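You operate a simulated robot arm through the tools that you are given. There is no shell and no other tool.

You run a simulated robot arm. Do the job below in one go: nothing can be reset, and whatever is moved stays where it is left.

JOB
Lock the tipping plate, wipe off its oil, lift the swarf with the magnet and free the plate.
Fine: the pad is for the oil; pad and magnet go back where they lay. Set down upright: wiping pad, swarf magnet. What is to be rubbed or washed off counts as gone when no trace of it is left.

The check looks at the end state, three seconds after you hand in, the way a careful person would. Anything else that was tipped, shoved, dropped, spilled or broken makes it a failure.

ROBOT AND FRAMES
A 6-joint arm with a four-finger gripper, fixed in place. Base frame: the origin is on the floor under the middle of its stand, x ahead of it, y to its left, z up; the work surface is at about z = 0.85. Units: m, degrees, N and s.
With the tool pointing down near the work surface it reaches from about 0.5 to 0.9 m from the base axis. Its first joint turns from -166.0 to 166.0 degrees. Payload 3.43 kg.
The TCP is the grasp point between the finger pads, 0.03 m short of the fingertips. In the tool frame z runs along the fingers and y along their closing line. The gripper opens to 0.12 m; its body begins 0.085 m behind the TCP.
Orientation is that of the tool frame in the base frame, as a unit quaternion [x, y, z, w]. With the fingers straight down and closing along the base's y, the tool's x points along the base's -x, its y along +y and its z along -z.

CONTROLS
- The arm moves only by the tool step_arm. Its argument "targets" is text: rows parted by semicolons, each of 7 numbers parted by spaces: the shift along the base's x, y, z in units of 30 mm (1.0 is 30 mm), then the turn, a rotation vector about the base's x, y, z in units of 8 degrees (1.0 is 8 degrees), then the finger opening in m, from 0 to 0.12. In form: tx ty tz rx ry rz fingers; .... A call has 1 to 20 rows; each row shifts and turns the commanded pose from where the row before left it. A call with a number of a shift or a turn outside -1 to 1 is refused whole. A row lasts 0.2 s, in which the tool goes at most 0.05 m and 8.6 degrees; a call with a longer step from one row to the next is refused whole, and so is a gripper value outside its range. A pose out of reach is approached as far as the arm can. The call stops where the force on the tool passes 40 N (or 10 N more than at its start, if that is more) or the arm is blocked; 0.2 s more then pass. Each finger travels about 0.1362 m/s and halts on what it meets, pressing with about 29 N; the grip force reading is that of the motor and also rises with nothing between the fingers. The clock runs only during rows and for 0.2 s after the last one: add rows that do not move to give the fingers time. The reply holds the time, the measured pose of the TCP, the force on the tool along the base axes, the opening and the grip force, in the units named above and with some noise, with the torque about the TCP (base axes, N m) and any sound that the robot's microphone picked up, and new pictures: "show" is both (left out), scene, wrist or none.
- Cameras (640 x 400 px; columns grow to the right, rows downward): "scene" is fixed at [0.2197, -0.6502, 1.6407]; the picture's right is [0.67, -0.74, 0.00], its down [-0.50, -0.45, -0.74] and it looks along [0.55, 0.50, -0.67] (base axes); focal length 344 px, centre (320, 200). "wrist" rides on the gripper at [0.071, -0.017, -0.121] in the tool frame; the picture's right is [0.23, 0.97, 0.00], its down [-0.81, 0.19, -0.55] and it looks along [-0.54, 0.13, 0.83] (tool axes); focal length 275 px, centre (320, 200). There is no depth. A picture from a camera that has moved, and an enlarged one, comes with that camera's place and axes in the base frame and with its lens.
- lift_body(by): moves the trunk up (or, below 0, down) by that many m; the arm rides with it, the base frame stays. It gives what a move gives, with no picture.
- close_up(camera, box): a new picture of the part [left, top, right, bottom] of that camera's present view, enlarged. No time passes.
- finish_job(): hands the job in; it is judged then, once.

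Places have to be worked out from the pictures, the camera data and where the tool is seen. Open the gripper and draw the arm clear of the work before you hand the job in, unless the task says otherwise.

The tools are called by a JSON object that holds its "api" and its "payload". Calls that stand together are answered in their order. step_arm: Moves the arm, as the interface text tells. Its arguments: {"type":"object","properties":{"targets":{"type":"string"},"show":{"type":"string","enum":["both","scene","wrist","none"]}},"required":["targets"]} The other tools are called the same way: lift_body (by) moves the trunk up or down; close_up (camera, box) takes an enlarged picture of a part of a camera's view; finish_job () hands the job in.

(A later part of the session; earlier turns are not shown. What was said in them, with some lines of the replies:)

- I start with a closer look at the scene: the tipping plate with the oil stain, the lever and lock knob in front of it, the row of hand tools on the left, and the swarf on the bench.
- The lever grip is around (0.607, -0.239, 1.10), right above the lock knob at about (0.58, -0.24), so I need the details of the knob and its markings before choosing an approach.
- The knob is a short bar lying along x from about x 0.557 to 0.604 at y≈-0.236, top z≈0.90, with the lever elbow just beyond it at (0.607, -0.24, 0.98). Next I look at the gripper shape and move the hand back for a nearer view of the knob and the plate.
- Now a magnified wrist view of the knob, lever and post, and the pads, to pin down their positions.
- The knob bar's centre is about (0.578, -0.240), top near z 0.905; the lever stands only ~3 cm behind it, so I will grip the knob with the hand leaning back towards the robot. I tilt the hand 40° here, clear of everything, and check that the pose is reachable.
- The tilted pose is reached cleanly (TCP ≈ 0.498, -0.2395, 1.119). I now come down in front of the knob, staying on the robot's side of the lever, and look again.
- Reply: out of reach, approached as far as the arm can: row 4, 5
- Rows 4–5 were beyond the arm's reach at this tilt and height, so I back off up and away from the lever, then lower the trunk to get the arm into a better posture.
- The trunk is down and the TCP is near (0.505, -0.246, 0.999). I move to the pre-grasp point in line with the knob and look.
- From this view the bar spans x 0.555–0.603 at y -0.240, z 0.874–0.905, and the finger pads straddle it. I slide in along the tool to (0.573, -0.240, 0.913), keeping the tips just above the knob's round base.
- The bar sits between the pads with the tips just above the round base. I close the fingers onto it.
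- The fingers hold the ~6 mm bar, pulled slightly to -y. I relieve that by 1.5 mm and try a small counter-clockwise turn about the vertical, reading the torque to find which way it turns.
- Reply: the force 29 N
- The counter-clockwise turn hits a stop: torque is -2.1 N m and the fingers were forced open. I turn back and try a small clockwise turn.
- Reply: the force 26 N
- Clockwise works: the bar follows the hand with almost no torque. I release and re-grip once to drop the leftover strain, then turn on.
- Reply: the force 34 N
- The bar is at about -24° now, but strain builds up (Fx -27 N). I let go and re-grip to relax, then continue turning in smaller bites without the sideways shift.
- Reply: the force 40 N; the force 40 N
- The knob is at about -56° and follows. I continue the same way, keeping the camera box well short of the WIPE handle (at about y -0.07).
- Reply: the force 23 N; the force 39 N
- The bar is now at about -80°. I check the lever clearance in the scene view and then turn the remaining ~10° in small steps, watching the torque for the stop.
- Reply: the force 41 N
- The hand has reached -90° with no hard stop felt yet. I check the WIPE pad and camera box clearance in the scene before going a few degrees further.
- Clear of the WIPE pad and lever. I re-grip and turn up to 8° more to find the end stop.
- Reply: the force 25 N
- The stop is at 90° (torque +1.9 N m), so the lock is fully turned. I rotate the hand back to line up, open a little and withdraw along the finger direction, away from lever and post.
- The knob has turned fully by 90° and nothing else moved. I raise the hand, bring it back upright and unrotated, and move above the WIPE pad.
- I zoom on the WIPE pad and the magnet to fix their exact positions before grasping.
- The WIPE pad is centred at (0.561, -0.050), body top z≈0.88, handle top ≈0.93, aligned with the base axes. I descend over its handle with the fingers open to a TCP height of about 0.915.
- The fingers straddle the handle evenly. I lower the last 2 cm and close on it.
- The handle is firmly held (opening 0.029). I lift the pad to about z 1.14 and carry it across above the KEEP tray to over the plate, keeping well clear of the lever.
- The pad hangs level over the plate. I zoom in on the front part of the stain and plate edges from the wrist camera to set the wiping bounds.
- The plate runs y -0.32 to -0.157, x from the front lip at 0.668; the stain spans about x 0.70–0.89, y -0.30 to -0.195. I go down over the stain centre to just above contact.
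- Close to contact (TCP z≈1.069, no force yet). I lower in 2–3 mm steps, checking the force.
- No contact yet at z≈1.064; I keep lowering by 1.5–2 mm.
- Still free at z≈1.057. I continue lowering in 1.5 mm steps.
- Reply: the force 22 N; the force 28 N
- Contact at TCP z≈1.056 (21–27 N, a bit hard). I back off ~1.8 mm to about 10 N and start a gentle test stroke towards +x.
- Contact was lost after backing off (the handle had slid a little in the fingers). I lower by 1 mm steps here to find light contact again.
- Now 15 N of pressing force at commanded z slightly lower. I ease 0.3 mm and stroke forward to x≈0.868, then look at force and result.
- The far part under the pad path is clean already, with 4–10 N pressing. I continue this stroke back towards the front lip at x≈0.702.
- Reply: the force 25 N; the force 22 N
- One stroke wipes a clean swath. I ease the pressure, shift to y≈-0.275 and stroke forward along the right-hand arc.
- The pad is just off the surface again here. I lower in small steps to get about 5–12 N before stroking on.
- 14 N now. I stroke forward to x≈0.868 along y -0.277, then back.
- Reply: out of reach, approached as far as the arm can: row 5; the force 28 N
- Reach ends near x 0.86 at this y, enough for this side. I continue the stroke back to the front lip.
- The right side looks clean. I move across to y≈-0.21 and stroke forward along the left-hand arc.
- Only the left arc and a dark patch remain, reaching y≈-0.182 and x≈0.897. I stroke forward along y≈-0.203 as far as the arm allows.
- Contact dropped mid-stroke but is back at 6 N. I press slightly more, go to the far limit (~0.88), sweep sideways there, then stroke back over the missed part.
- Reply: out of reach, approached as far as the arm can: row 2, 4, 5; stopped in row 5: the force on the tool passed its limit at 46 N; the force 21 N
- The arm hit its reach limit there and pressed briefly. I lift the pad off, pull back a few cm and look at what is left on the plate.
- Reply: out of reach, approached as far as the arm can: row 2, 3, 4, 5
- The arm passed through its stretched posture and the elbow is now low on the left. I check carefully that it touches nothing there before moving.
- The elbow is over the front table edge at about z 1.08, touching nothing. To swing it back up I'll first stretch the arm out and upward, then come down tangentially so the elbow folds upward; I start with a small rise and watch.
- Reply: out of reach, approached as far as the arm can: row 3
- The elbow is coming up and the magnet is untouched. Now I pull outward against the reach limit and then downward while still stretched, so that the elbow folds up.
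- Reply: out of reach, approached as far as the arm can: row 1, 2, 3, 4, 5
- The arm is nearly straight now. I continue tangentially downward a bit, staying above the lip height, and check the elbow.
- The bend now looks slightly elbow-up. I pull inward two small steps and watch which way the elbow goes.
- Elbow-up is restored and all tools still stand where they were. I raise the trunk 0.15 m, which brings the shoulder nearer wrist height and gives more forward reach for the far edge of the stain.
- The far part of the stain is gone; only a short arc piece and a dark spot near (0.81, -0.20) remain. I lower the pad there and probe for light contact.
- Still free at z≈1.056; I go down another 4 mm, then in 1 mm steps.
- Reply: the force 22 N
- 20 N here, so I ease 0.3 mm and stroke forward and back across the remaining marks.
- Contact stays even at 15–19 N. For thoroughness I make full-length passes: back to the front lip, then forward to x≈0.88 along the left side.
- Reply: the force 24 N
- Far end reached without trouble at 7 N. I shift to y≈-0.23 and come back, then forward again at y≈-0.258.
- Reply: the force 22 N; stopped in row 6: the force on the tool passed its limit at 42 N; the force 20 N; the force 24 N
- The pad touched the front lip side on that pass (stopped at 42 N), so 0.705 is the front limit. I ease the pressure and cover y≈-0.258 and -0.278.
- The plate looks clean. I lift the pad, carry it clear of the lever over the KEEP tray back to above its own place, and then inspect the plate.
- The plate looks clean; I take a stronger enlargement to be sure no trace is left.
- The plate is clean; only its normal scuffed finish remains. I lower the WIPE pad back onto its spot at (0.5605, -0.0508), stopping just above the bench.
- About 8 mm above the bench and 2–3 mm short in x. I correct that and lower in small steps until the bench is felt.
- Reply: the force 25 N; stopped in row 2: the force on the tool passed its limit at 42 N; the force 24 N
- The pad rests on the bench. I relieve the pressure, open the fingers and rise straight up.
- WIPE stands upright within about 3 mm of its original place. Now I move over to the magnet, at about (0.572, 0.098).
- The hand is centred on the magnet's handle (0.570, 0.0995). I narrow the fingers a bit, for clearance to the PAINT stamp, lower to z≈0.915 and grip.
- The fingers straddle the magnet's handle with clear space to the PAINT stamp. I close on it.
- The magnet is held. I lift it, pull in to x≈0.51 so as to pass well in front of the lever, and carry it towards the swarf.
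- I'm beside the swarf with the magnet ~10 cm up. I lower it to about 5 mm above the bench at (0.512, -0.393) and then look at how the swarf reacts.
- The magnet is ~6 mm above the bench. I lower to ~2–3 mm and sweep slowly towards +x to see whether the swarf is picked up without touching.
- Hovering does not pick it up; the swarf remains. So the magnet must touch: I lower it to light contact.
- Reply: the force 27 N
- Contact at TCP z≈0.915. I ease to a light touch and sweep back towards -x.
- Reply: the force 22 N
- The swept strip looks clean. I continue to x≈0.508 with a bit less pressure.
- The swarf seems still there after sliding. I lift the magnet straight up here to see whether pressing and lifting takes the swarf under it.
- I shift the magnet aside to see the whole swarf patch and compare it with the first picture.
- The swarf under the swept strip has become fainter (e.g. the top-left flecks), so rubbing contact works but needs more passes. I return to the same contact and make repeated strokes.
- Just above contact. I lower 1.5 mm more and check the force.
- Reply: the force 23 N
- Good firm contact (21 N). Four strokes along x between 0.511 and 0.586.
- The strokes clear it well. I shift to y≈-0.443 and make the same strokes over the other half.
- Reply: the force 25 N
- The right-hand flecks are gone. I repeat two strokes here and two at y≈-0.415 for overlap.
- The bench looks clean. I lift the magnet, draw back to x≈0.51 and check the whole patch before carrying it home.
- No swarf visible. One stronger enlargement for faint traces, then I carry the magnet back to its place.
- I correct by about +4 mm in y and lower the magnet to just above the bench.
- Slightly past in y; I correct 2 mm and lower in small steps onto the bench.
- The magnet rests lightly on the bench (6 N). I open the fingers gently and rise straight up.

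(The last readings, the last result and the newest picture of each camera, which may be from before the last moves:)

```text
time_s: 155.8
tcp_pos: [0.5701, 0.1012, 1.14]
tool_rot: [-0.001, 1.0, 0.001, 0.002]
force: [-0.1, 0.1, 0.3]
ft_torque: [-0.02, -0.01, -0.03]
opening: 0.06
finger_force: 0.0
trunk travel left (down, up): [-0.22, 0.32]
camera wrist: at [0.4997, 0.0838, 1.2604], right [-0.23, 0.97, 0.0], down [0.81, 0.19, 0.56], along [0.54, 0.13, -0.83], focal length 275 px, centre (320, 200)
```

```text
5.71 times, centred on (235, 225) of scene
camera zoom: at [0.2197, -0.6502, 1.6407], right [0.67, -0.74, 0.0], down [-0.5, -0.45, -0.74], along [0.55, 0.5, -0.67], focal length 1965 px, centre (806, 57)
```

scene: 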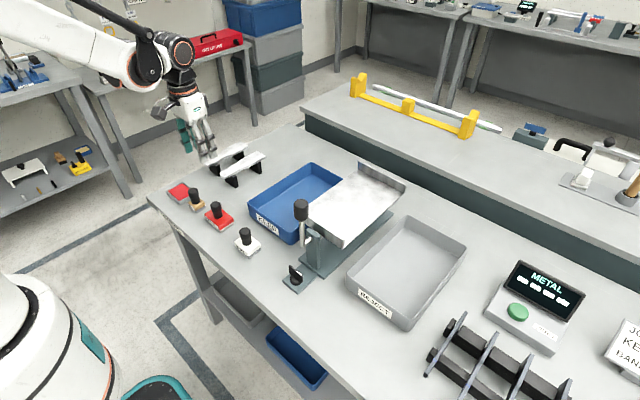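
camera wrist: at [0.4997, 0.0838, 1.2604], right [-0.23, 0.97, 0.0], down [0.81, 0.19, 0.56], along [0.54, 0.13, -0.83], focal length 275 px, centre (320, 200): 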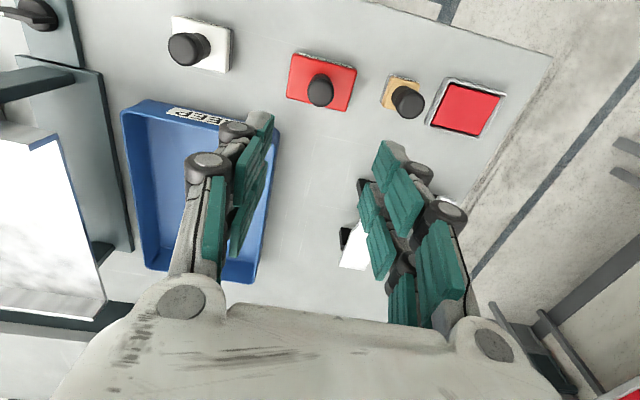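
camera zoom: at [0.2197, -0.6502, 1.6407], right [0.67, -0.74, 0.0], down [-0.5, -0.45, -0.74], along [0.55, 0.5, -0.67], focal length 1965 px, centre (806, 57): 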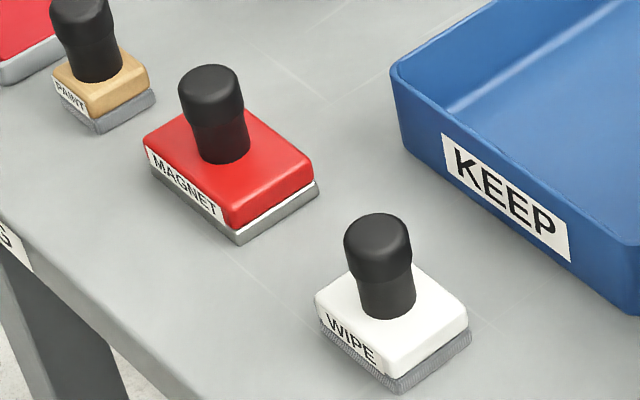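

Both tools are back, upright, on their marks. Now to free the plate I lower the trunk again and set the hand to the same leaning posture as when I let go of the knob; first raise the hand.

{"api": "step_arm", "payload": {"targets": "0 0 1 0 0 0 0.06; 0 -1 1 0 0 0 0.06; 0 -1 1 0 0 0 0.06; 0 -1 0 0 0 0 0.06; 0 0 0 0 0 0 0.06", "show": "none"}}

{"api": "lift_body", "payload": {"by": -0.15}}

{"api": "step_arm", "payload": {"targets": "0 -0.4 0 0 0 -1 0.05; 0 -0.4 0 0 0 -1 0.05; 0 -0.4 0 0 0 -1 0.05; 0 -0.4 0 0 0 -1 0.05; 0 -0.4 0 0 0 -1 0.05; 0 -0.4 0 0 0 -1 0.05; 0 -0.4 0 0 0 -1 0.05; 0 -0.4 0 0 0 -1 0.05; 0 -0.4 0 0 0 -1 0.05; 0 -0.4 0 0 0 -1 0.05; 0 -0.4 0 0 0 -1 0.05; 0 0 0 0 0 -0.25 0.05; 0 0 0 -1 0 0 0.05; 0 0 0 -1 0 0 0.05; 0 0 0 -1 0 0 0.05; 0 0 0 -1 0 0 0.05; 0 0 0 -1 0 0 0.05; 0 0 0 0 0 0 0.05", "show": "both"}}

```text
time_s: 157.0
tcp_pos: [0.5715, 0.0123, 1.2278]
tool_rot: [-0.001, 1.0, 0.0, 0.002]
force: [-0.3, 0.8, 0.7]
ft_torque: [0.03, 0.02, -0.02]
opening: 0.0602
finger_force: 0.2
trunk travel left (down, up): [-0.22, 0.32]
```

```text
time_s: 158.7
tcp_pos: [0.5699, 0.0113, 1.0775]
tool_rot: [-0.001, 1.0, 0.001, 0.001]
force: [-0.8, -0.8, 0.7]
ft_torque: [-0.01, -0.05, 0.02]
opening: 0.0599
finger_force: 0.0
trunk travel left (down, up): [-0.07, 0.47]
```

```text
time_s: 162.5
tcp_pos: [0.5717, -0.1194, 1.0776]
tool_rot: [0.663, 0.665, -0.243, 0.243]
force: [-0.4, -0.5, 0.1]
ft_torque: [-0.01, 0.04, -0.01]
opening: 0.05
finger_force: 0.1
trunk travel left (down, up): [-0.07, 0.47]
camera wrist: at [0.5553, 0.0125, 1.1242], right [0.97, 0.18, -0.15], down [0.19, -0.26, 0.95], along [0.13, -0.95, -0.29], focal length 275 px, centre (320, 200)
```

scene: 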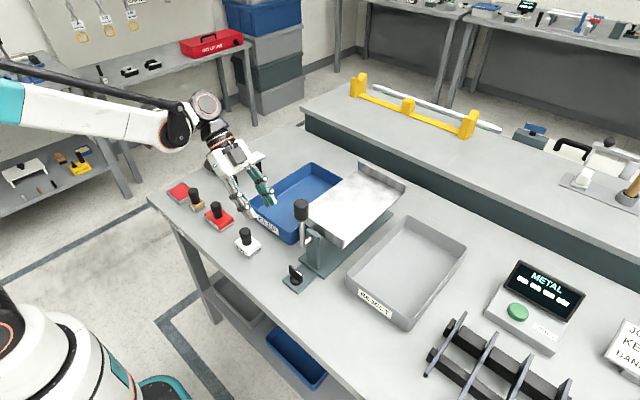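
wrist: 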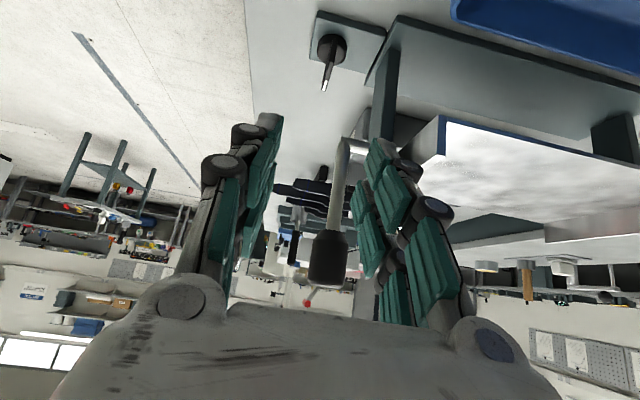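

The hand is back in the leaning posture. I zoom in on the knob from here to line up with the bar before going in.

{"api": "close_up", "payload": {"camera": "wrist", "box": [280, 0, 400, 110]}}

{"api": "close_up", "payload": {"camera": "scene", "box": [276, 250, 326, 300]}}

```text
3.64 times, centred on (340, 55) of wrist
camera zoom: at [0.5553, 0.0125, 1.1242], right [0.97, 0.18, -0.15], down [0.19, -0.26, 0.95], along [0.13, -0.95, -0.29], focal length 1001 px, centre (247, 727)
```

zoom: 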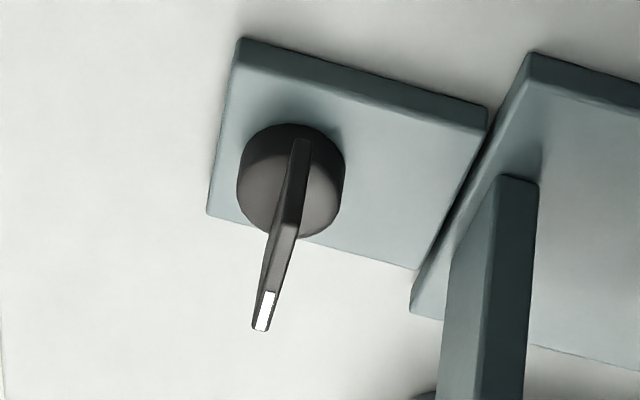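

```text
8.00 times, centred on (301, 275) of scene
camera zoom: at [0.2197, -0.6502, 1.6407], right [0.67, -0.74, 0.0], down [-0.5, -0.45, -0.74], along [0.55, 0.5, -0.67], focal length 2752 px, centre (472, -400)
```

zoom: 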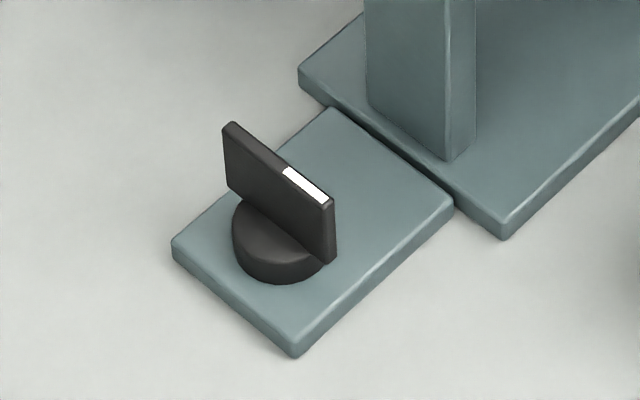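

The bar lies along y at x≈0.576, from y -0.262 to -0.219. I go to the pre-approach point and most of the way in along the finger direction with a narrow opening, then check.

{"api": "step_arm", "payload": {"targets": "0.045 -0.56 -0.97 0 0 0 0.035; 0.045 -0.56 -0.97 0 0 0 0.035; 0.045 -0.56 -0.97 0 0 0 0.035; 0 -0.6 -0.72 0 0 0 0.035; 0 -0.6 -0.72 0 0 0 0.035; 0 0 0 0 0 0 0.035", "show": "both"}}

{"api": "close_up", "payload": {"camera": "wrist", "box": [240, 40, 440, 180]}}

{"api": "close_up", "payload": {"camera": "scene", "box": [220, 180, 340, 300]}}

```text
time_s: 163.9
tcp_pos: [0.5769, -0.2079, 0.9473]
tool_rot: [0.663, 0.665, -0.243, 0.242]
force: [0.3, 0.5, -0.4]
ft_torque: [0.0, 0.03, -0.01]
opening: 0.0348
finger_force: 0.1
trunk travel left (down, up): [-0.07, 0.47]
camera wrist: at [0.561, -0.0757, 0.9948], right [0.97, 0.18, -0.15], down [0.19, -0.26, 0.95], along [0.13, -0.95, -0.29], focal length 275 px, centre (320, 200)
```

scene: 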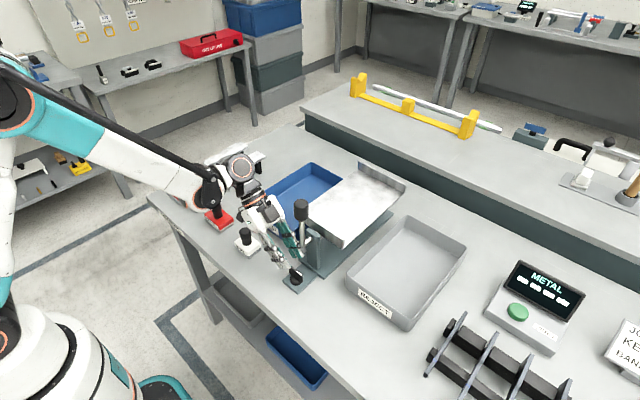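
wrist: 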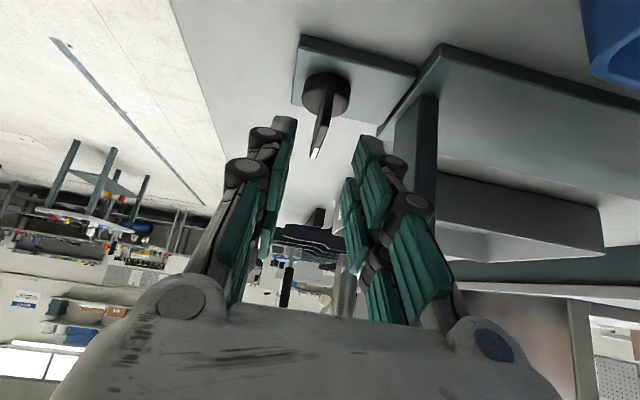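

```text
2.86 times, centred on (340, 110) of wrist
camera zoom: at [0.561, -0.0757, 0.9948], right [0.97, 0.18, -0.15], down [0.19, -0.26, 0.95], along [0.13, -0.95, -0.29], focal length 786 px, centre (263, 457)
```

zoom: 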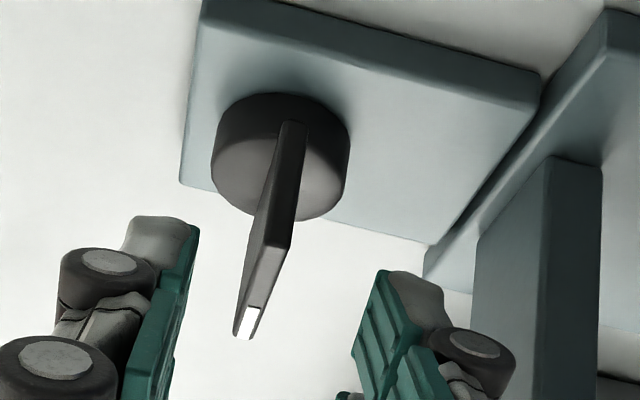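

```text
3.33 times, centred on (280, 240) of scene
camera zoom: at [0.2197, -0.6502, 1.6407], right [0.67, -0.74, 0.0], down [-0.5, -0.45, -0.74], along [0.55, 0.5, -0.67], focal length 1146 px, centre (453, 67)
```

zoom: 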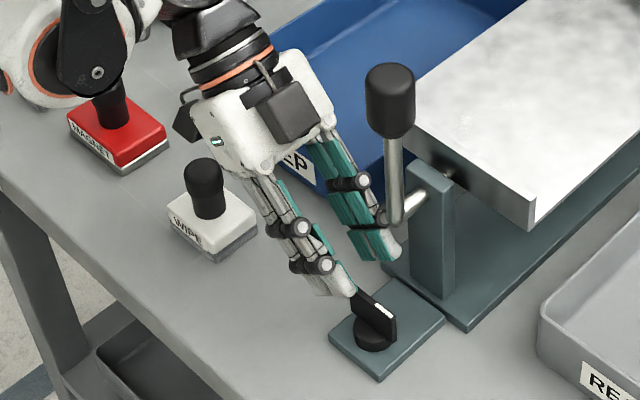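

Lined up; the remaining distance is about 4 cm. I slide in the rest and then close gently.

{"api": "step_arm", "payload": {"targets": "0 -0.43 -0.54 0 0 0 0.035; 0 -0.43 -0.54 0 0 0 0.035; 0 0 0 0 0 0 0.035", "show": "wrist"}}

{"api": "close_up", "payload": {"camera": "wrist", "box": [240, 40, 440, 180]}}

```text
time_s: 164.7
tcp_pos: [0.5743, -0.2324, 0.915]
tool_rot: [0.664, 0.665, -0.243, 0.242]
force: [-0.7, 0.5, 0.8]
ft_torque: [0.01, 0.02, 0.02]
opening: 0.035
finger_force: 0.0
trunk travel left (down, up): [-0.07, 0.47]
camera wrist: at [0.5592, -0.1011, 0.9619], right [0.97, 0.18, -0.15], down [0.19, -0.26, 0.95], along [0.13, -0.95, -0.29], focal length 275 px, centre (320, 200)
```

wrist: 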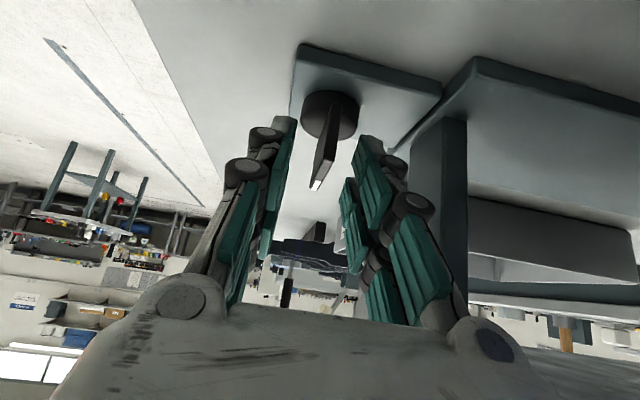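

```text
2.86 times, centred on (340, 110) of wrist
camera zoom: at [0.5592, -0.1011, 0.9619], right [0.97, 0.18, -0.15], down [0.19, -0.26, 0.95], along [0.13, -0.95, -0.29], focal length 786 px, centre (263, 457)
```

zoom: 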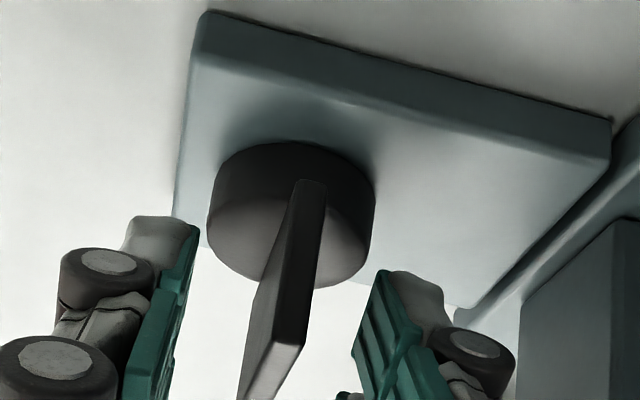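

The bar is between the pads. I close, then start turning counter-clockwise back.

{"api": "step_arm", "payload": {"targets": "0 0 0 0 0 0 0.02; 0 0 0 0 0 0 0.0; 0 0 0 0 0 0 0.0; 0 0 0 0 0 0 0.0; 0 0 0 0 0 0.5 0.0; -0.01 0 0 0 0 0.5 0.0; -0.01 0 0 0 0 0.5 0.0; -0.01 0 0 0 0 0.5 0.0; 0 0 0 0 0 0 0.0", "show": "none"}}

{"api": "close_up", "payload": {"camera": "wrist", "box": [240, 40, 440, 180]}}

```text
time_s: 166.7
tcp_pos: [0.5734, -0.2328, 0.9151]
tool_rot: [0.565, 0.75, -0.207, 0.274]
force: [-15.0, -5.5, -6.6]
ft_torque: [-0.08, 0.44, -0.12]
opening: 0.0062
finger_force: 40.2
trunk travel left (down, up): [-0.07, 0.47]
```

```text
2.86 times, centred on (340, 110) of wrist
camera zoom: at [0.5215, -0.1111, 0.9622], right [0.89, 0.44, -0.15], down [0.26, -0.2, 0.95], along [0.38, -0.88, -0.29], focal length 786 px, centre (263, 457)
```

zoom: 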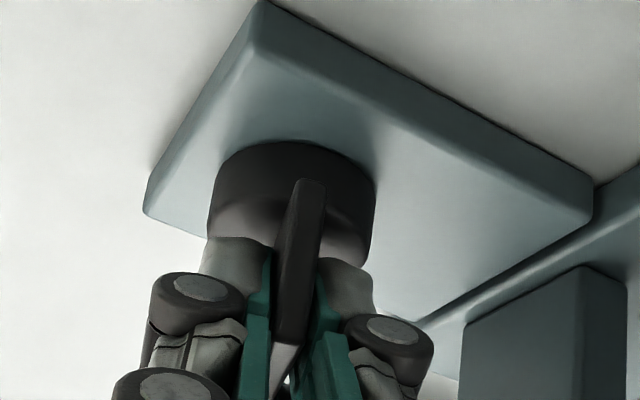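

The bar follows with little torque. I continue in bites with re-gripping, as before.

{"api": "step_arm", "payload": {"targets": "0 0 0 0 0 0 0.025; 0 0 0 0 0 0 0.025; 0 0 0 0 0 0 0.0; 0 0 0 0 0 0 0.0; 0 0 0 0 0 0 0.0; -0.01 0 0 0 0 0.5 0.0; -0.01 0 0 0 0 0.5 0.0; -0.01 0 0 0 0 0.5 0.0; -0.01 0 0 0 0 0.5 0.0; 0 0 0 0 0 0 0.0", "show": "none"}}

{"api": "step_arm", "payload": {"targets": "0 0 0 0 0 0 0.025; 0 0 0 0 0 0 0.025; 0 0 0 0 0 0 0.0; 0 0 0 0 0 0 0.0; 0 0 0 0 0 0 0.0; -0.01 -0.01 0 0 0 0.5 0.0; -0.01 -0.01 0 0 0 0.5 0.0; -0.01 -0.01 0 0 0 0.5 0.0; -0.01 -0.01 0 0 0 0.5 0.0; 0 0 0 0 0 0 0.0", "show": "none"}}

{"api": "close_up", "payload": {"camera": "wrist", "box": [240, 40, 440, 180]}}

```text
time_s: 168.9
tcp_pos: [0.5695, -0.234, 0.9144]
tool_rot: [0.455, 0.822, -0.166, 0.3]
force: [-26.5, -15.7, -13.0]
ft_torque: [-0.36, 0.76, -0.22]
opening: 0.0057
finger_force: 40.2
trunk travel left (down, up): [-0.07, 0.47]
```

```text
time_s: 171.1
tcp_pos: [0.5696, -0.2351, 0.9147]
tool_rot: [0.336, 0.877, -0.123, 0.319]
force: [-29.5, -14.5, -18.8]
ft_torque: [-0.13, 1.13, -0.22]
opening: 0.0059
finger_force: 40.0
trunk travel left (down, up): [-0.07, 0.47]
```

```text
2.86 times, centred on (340, 110) of wrist
camera zoom: at [0.4615, -0.1597, 0.9618], right [0.52, 0.84, -0.15], down [0.33, -0.03, 0.94], along [0.79, -0.54, -0.29], focal length 786 px, centre (263, 457)
```

zoom: 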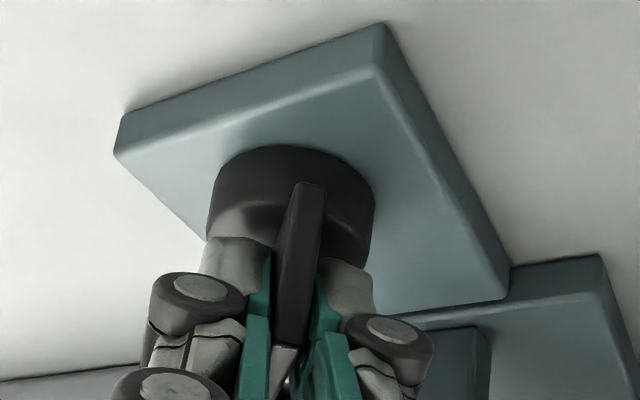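

Now at about -42°. Two more bites.

{"api": "step_arm", "payload": {"targets": "0 0 0 0 0 0 0.025; 0 0 0 0 0 0 0.025; 0 0 0 0 0 0 0.0; 0 0 0 0 0 0 0.0; 0 0 0 0 0 0 0.0; 0 -0.01 0 0 0 0.5 0.0; 0 -0.02 0 0 0 0.5 0.0; 0 -0.02 0 0 0 0.5 0.0; 0 -0.02 0 0 0 0.5 0.0; 0 0 0 0 0 0 0.0", "show": "none"}}

{"api": "step_arm", "payload": {"targets": "0 0 0 0 0 0 0.025; 0 0 0 0 0 0 0.025; 0 0 0 0 0 0 0.0; 0 0 0 0 0 0 0.0; 0 0 0 0 0 0 0.0; 0 -0.02 0 0 0 0.5 0.0; 0 -0.02 0 0 0 0.5 0.0; 0 -0.02 0 0 0 0.5 0.0; 0 -0.02 0 0 0 0.5 0.0; 0 0 0 0 0 0 0.0", "show": "none"}}

{"api": "close_up", "payload": {"camera": "wrist", "box": [240, 40, 440, 180]}}

{"api": "close_up", "payload": {"camera": "scene", "box": [220, 180, 340, 300]}}

```text
time_s: 173.3
tcp_pos: [0.5714, -0.2376, 0.9135]
tool_rot: [0.21, 0.916, -0.077, 0.334]
force: [-31.5, -20.9, -25.7]
ft_torque: [-0.51, 1.07, -0.18]
opening: 0.0059
finger_force: 40.4
trunk travel left (down, up): [-0.07, 0.47]
```

```text
time_s: 175.5
tcp_pos: [0.5715, -0.2378, 0.9156]
tool_rot: [0.081, 0.936, -0.03, 0.342]
force: [-7.7, -23.0, -0.5]
ft_torque: [-0.69, 0.28, -0.08]
opening: 0.0058
finger_force: 40.2
trunk travel left (down, up): [-0.07, 0.47]
```

```text
2.86 times, centred on (340, 110) of wrist
camera zoom: at [0.4395, -0.2336, 0.9623], right [-0.01, 0.99, -0.15], down [0.29, 0.14, 0.95], along [0.96, -0.04, -0.29], focal length 786 px, centre (263, 457)
```

zoom: 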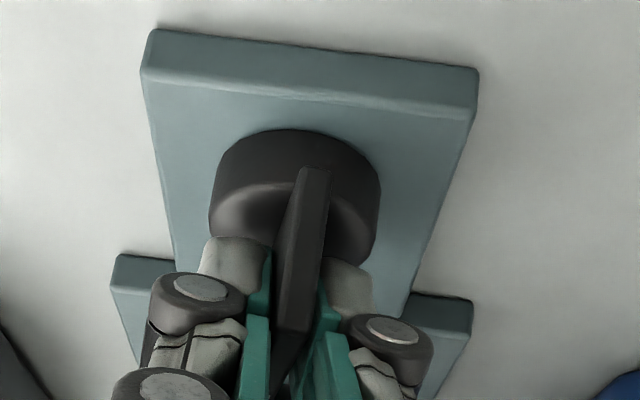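

```text
3.33 times, centred on (280, 240) of scene
camera zoom: at [0.2197, -0.6502, 1.6407], right [0.67, -0.74, 0.0], down [-0.5, -0.45, -0.74], along [0.55, 0.5, -0.67], focal length 1146 px, centre (453, 67)
```

zoom: 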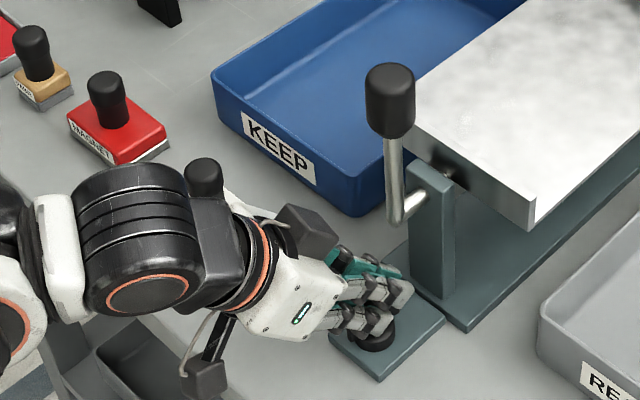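

About 10° left. I re-grip and turn to 0° plus a few degrees until the stop is felt.

{"api": "step_arm", "payload": {"targets": "0 0 0 0 0 0 0.025; 0 0 0 0 0 0 0.025; 0 0 0 0 0 0 0.0; 0 0 0 0 0 0 0.0; 0 0 0 0 0 0 0.0; 0 -0.02 0 0 0 0.5 0.0; 0 -0.02 0 0 0 0.5 0.0; 0 0 0 0 0 0.25 0.0; 0 0 0 0 0 0.25 0.0; 0 0 0 0 0 0 0.0", "show": "none"}}

{"api": "close_up", "payload": {"camera": "wrist", "box": [240, 40, 440, 180]}}

```text
time_s: 177.7
tcp_pos: [0.5721, -0.241, 0.9153]
tool_rot: [-0.016, 0.939, 0.007, 0.343]
force: [4.2, -10.1, 2.3]
ft_torque: [0.63, -0.05, -1.16]
opening: 0.0059
finger_force: 40.3
trunk travel left (down, up): [-0.07, 0.47]
```

```text
2.86 times, centred on (340, 110) of wrist
camera zoom: at [0.4414, -0.2623, 0.9623], right [-0.21, 0.97, -0.15], down [0.26, 0.2, 0.95], along [0.94, 0.16, -0.29], focal length 786 px, centre (263, 457)
```

zoom: 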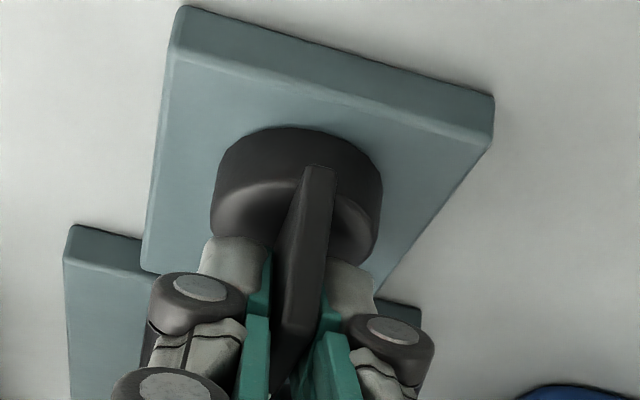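

The stop is reached (torque -1.2 N m at about +2°): the knob is back in its starting position, so the plate is free. I ease back, open, and withdraw along the fingers away from the lever.

{"api": "step_arm", "payload": {"targets": "0 0 0 0 0 -0.25 0.0; 0 0 0 0 0 0 0.03; 0 0 0 0 0 0 0.045; 0 0 0 0 0 0 0.045; -0.32 0 0.38 0 0 0 0.045; -0.64 0 0.77 0 0 0 0.045; -0.64 0 0.77 0 0 0 0.045; -0.64 0 0.77 0 0 0 0.045; -0.64 0 0.77 0 0 0 0.045; 0 0 1 0 0 0 0.045; 0 0 1 0 0 0 0.045; 0 0 0 0 0 0 0.045", "show": "both"}}

{"api": "close_up", "payload": {"camera": "scene", "box": [276, 250, 326, 300]}}

{"api": "close_up", "payload": {"camera": "scene", "box": [220, 150, 420, 300]}}

```text
time_s: 180.3
tcp_pos: [0.4892, -0.2419, 1.0783]
tool_rot: [0.0, 0.939, 0.0, 0.344]
force: [1.2, -0.2, -0.4]
ft_torque: [0.01, -0.01, 0.0]
opening: 0.045
finger_force: 0.0
trunk travel left (down, up): [-0.07, 0.47]
camera wrist: at [0.3582, -0.2594, 1.1254], right [-0.18, 0.97, -0.15], down [0.26, 0.19, 0.95], along [0.95, 0.13, -0.29], focal length 275 px, centre (320, 200)
```

scene: 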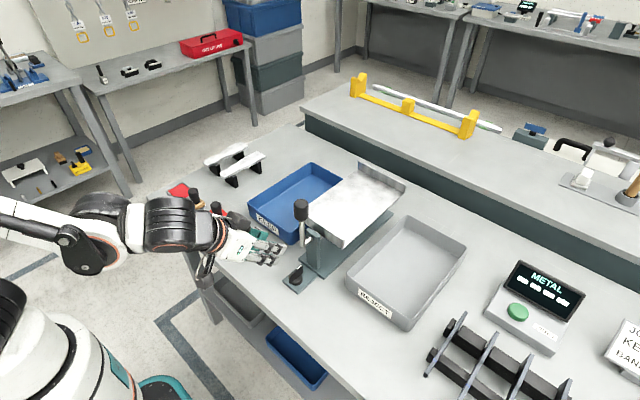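
wrist: 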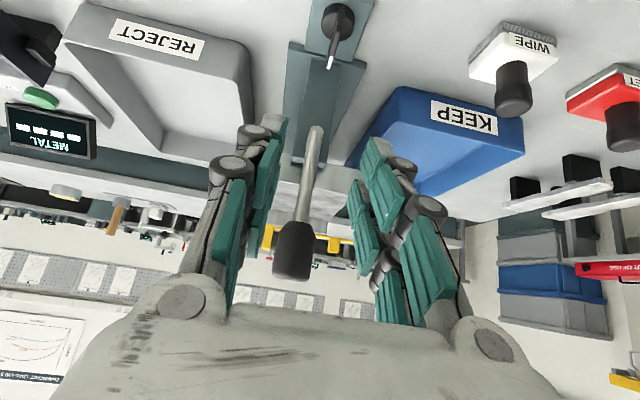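

```text
8.00 times, centred on (301, 275) of scene
camera zoom: at [0.2197, -0.6502, 1.6407], right [0.67, -0.74, 0.0], down [-0.5, -0.45, -0.74], along [0.55, 0.5, -0.67], focal length 2752 px, centre (472, -400)
```

zoom: 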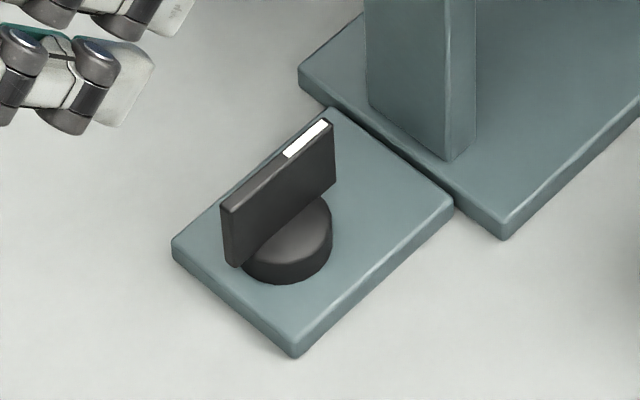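

```text
2.67 times, centred on (320, 225) of scene
camera zoom: at [0.2197, -0.6502, 1.6407], right [0.67, -0.74, 0.0], down [-0.5, -0.45, -0.74], along [0.55, 0.5, -0.67], focal length 917 px, centre (320, 133)
```

zoom: 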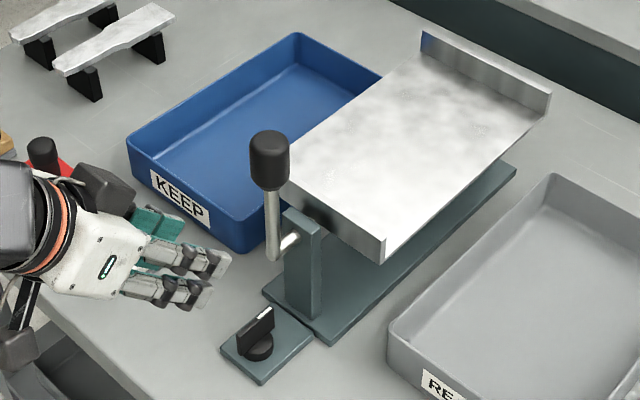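

The knob is exactly as at the start and the plate sits level and clean. I raise the arm, straighten the hand, open the gripper and draw clear for a last look.

{"api": "step_arm", "payload": {"targets": "0 0 1 0 0 0 0.06; 0 0 1 0 0 0 0.08; 0 0 1 0 0 0 0.1; 0 0 1 0 0 0 0.12; 0 0 0.5 0 1 0 0.12; 0 0 0.5 0 1 0 0.12; 0 0 0.5 0 1 0 0.12; 0 0 0.5 0 1 0 0.12; 0 0 0 0 1 0 0.12; 0 0 0 0 0 0 0.12", "show": "none"}}

{"api": "lift_body", "payload": {"by": 0.13}}

{"api": "step_arm", "payload": {"targets": "0 0.5 0 0 0 0 0.12; 0 0 0 0 0 0 0.12", "show": "both"}}

{"api": "close_up", "payload": {"camera": "scene", "box": [150, 170, 290, 270]}}

{"api": "close_up", "payload": {"camera": "scene", "box": [280, 150, 480, 370]}}

```text
time_s: 182.5
tcp_pos: [0.4846, -0.2393, 1.2588]
tool_rot: [-0.001, 1.0, 0.0, -0.001]
force: [1.3, -0.1, -0.8]
ft_torque: [0.02, 0.02, -0.01]
opening: 0.12
finger_force: 0.0
trunk travel left (down, up): [-0.07, 0.47]
```

```text
time_s: 184.1
tcp_pos: [0.4862, -0.2399, 1.389]
tool_rot: [-0.001, 1.0, 0.0, 0.002]
force: [-0.8, -0.6, 0.0]
ft_torque: [-0.02, -0.01, 0.01]
opening: 0.1197
finger_force: 0.0
trunk travel left (down, up): [-0.2, 0.34]
```

```text
time_s: 184.7
tcp_pos: [0.4857, -0.2252, 1.3889]
tool_rot: [-0.001, 1.0, 0.0, 0.001]
force: [0.9, 0.3, 0.4]
ft_torque: [-0.03, 0.0, -0.02]
opening: 0.12
finger_force: 0.0
trunk travel left (down, up): [-0.2, 0.34]
camera wrist: at [0.4156, -0.2422, 1.5104], right [-0.23, 0.97, 0.0], down [0.81, 0.19, 0.56], along [0.54, 0.13, -0.83], focal length 275 px, centre (320, 200)
```

scene: 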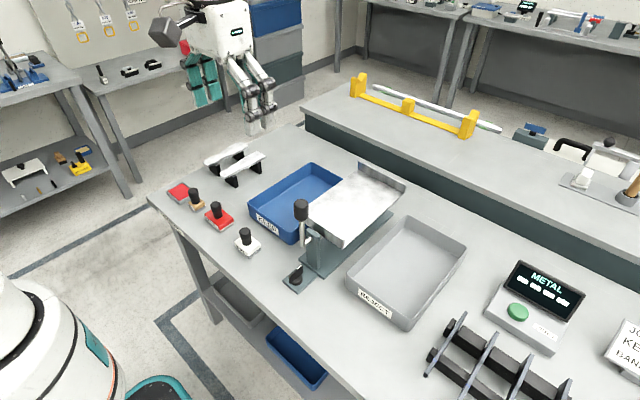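
wrist: 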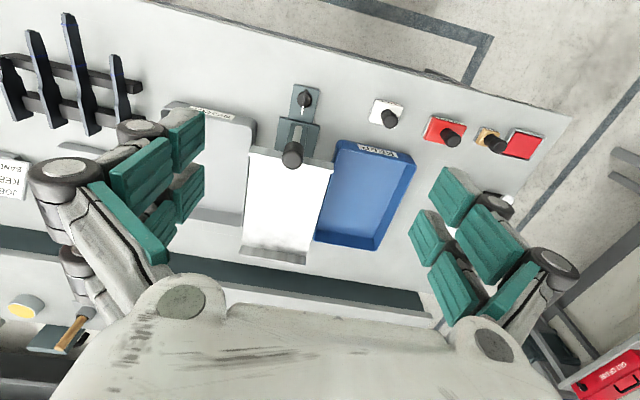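

```text
4.00 times, centred on (220, 220) of scene
camera zoom: at [0.2197, -0.6502, 1.6407], right [0.67, -0.74, 0.0], down [-0.5, -0.45, -0.74], along [0.55, 0.5, -0.67], focal length 1376 px, centre (720, 120)
```

zoom: 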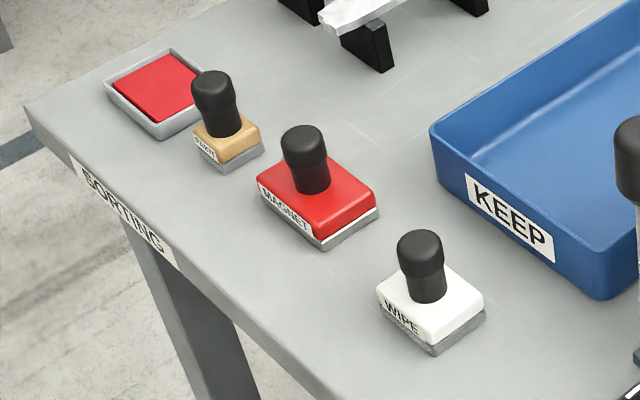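

```text
1.82 times, centred on (380, 260) of scene
camera zoom: at [0.2197, -0.6502, 1.6407], right [0.67, -0.74, 0.0], down [-0.5, -0.45, -0.74], along [0.55, 0.5, -0.67], focal length 625 px, centre (211, 91)
```

zoom: 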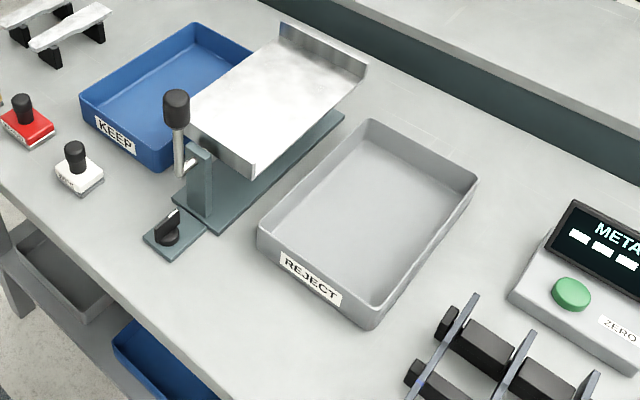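

Everything stands in place. One last close check of the plate and the former swarf area from above.

{"api": "close_up", "payload": {"camera": "wrist", "box": [230, 130, 350, 270]}}

{"api": "close_up", "payload": {"camera": "scene", "box": [305, 155, 410, 250]}}

{"api": "close_up", "payload": {"camera": "wrist", "box": [150, 20, 300, 120]}}

```text
2.86 times, centred on (290, 200) of wrist
camera zoom: at [0.4156, -0.2422, 1.5104], right [-0.23, 0.97, 0.0], down [0.81, 0.19, 0.56], along [0.54, 0.13, -0.83], focal length 786 px, centre (406, 200)
```

zoom: 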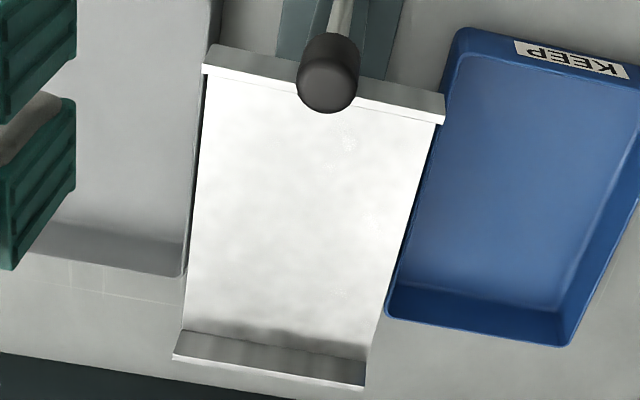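

```text
4.21 times, centred on (358, 202) of scene
camera zoom: at [0.2197, -0.6502, 1.6407], right [0.67, -0.74, 0.0], down [-0.5, -0.45, -0.74], along [0.55, 0.5, -0.67], focal length 1448 px, centre (162, 190)
```

zoom: 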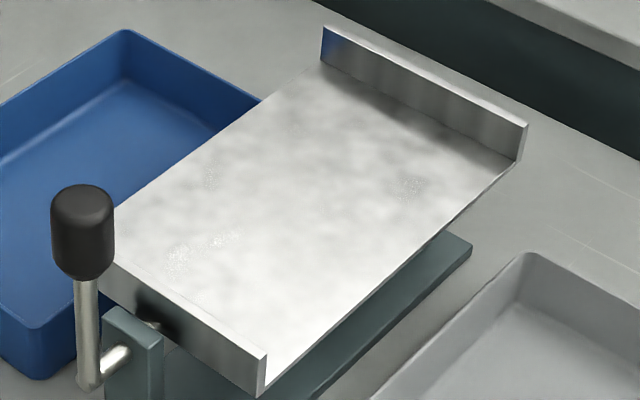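

```text
4.00 times, centred on (225, 70) of wrist
camera zoom: at [0.4156, -0.2422, 1.5104], right [-0.23, 0.97, 0.0], down [0.81, 0.19, 0.56], along [0.54, 0.13, -0.83], focal length 1101 px, centre (700, 720)
```

zoom: 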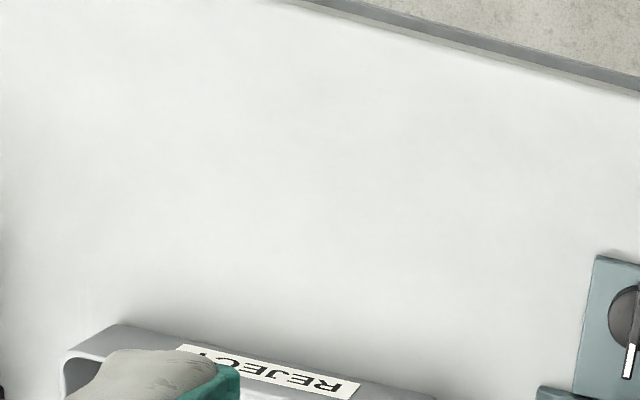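

The plate shows no oil and the bench no swarf. The lock knob is back in its free position, both tools stand upright on their spots, and the gripper is open and clear, so I hand the job in.

{"api": "finish_job", "payload": {}}

```text
The job is handed in.
```

The job is done and handed in: the plate was locked, wiped clean of oil, and freed again, and the swarf is gone from the bench. I don't have the check's verdict.

- **Lock:** I turned the knob 90° clockwise to its stop to lock the plate, and turned it back to its starting stop at the end. The plate looks level and the lever looks as it did at the start.
- **Oil:** I wiped the plate with the pad in overlapping strokes. Close-ups from both cameras show no oil left.
- **Swarf:** Holding the magnet just above the swarf did not pick it up. I had to slide it along the bench in repeated strokes. Close-ups show no flecks left.
- **Tools:** The pad and magnet are upright. The magnet is back on its spot, and the pad is about 3 mm from where it lay.

While I was wiping the far end, the arm reached its limit and its elbow flipped downward. I brought it back up before carrying on; the pictures show nothing was touched or moved. The force limit stopped the arm three times: once at that reach limit, once when the pad met the plate's front lip, and once when I set the pad down. Nothing was shifted or damaged that I could see.
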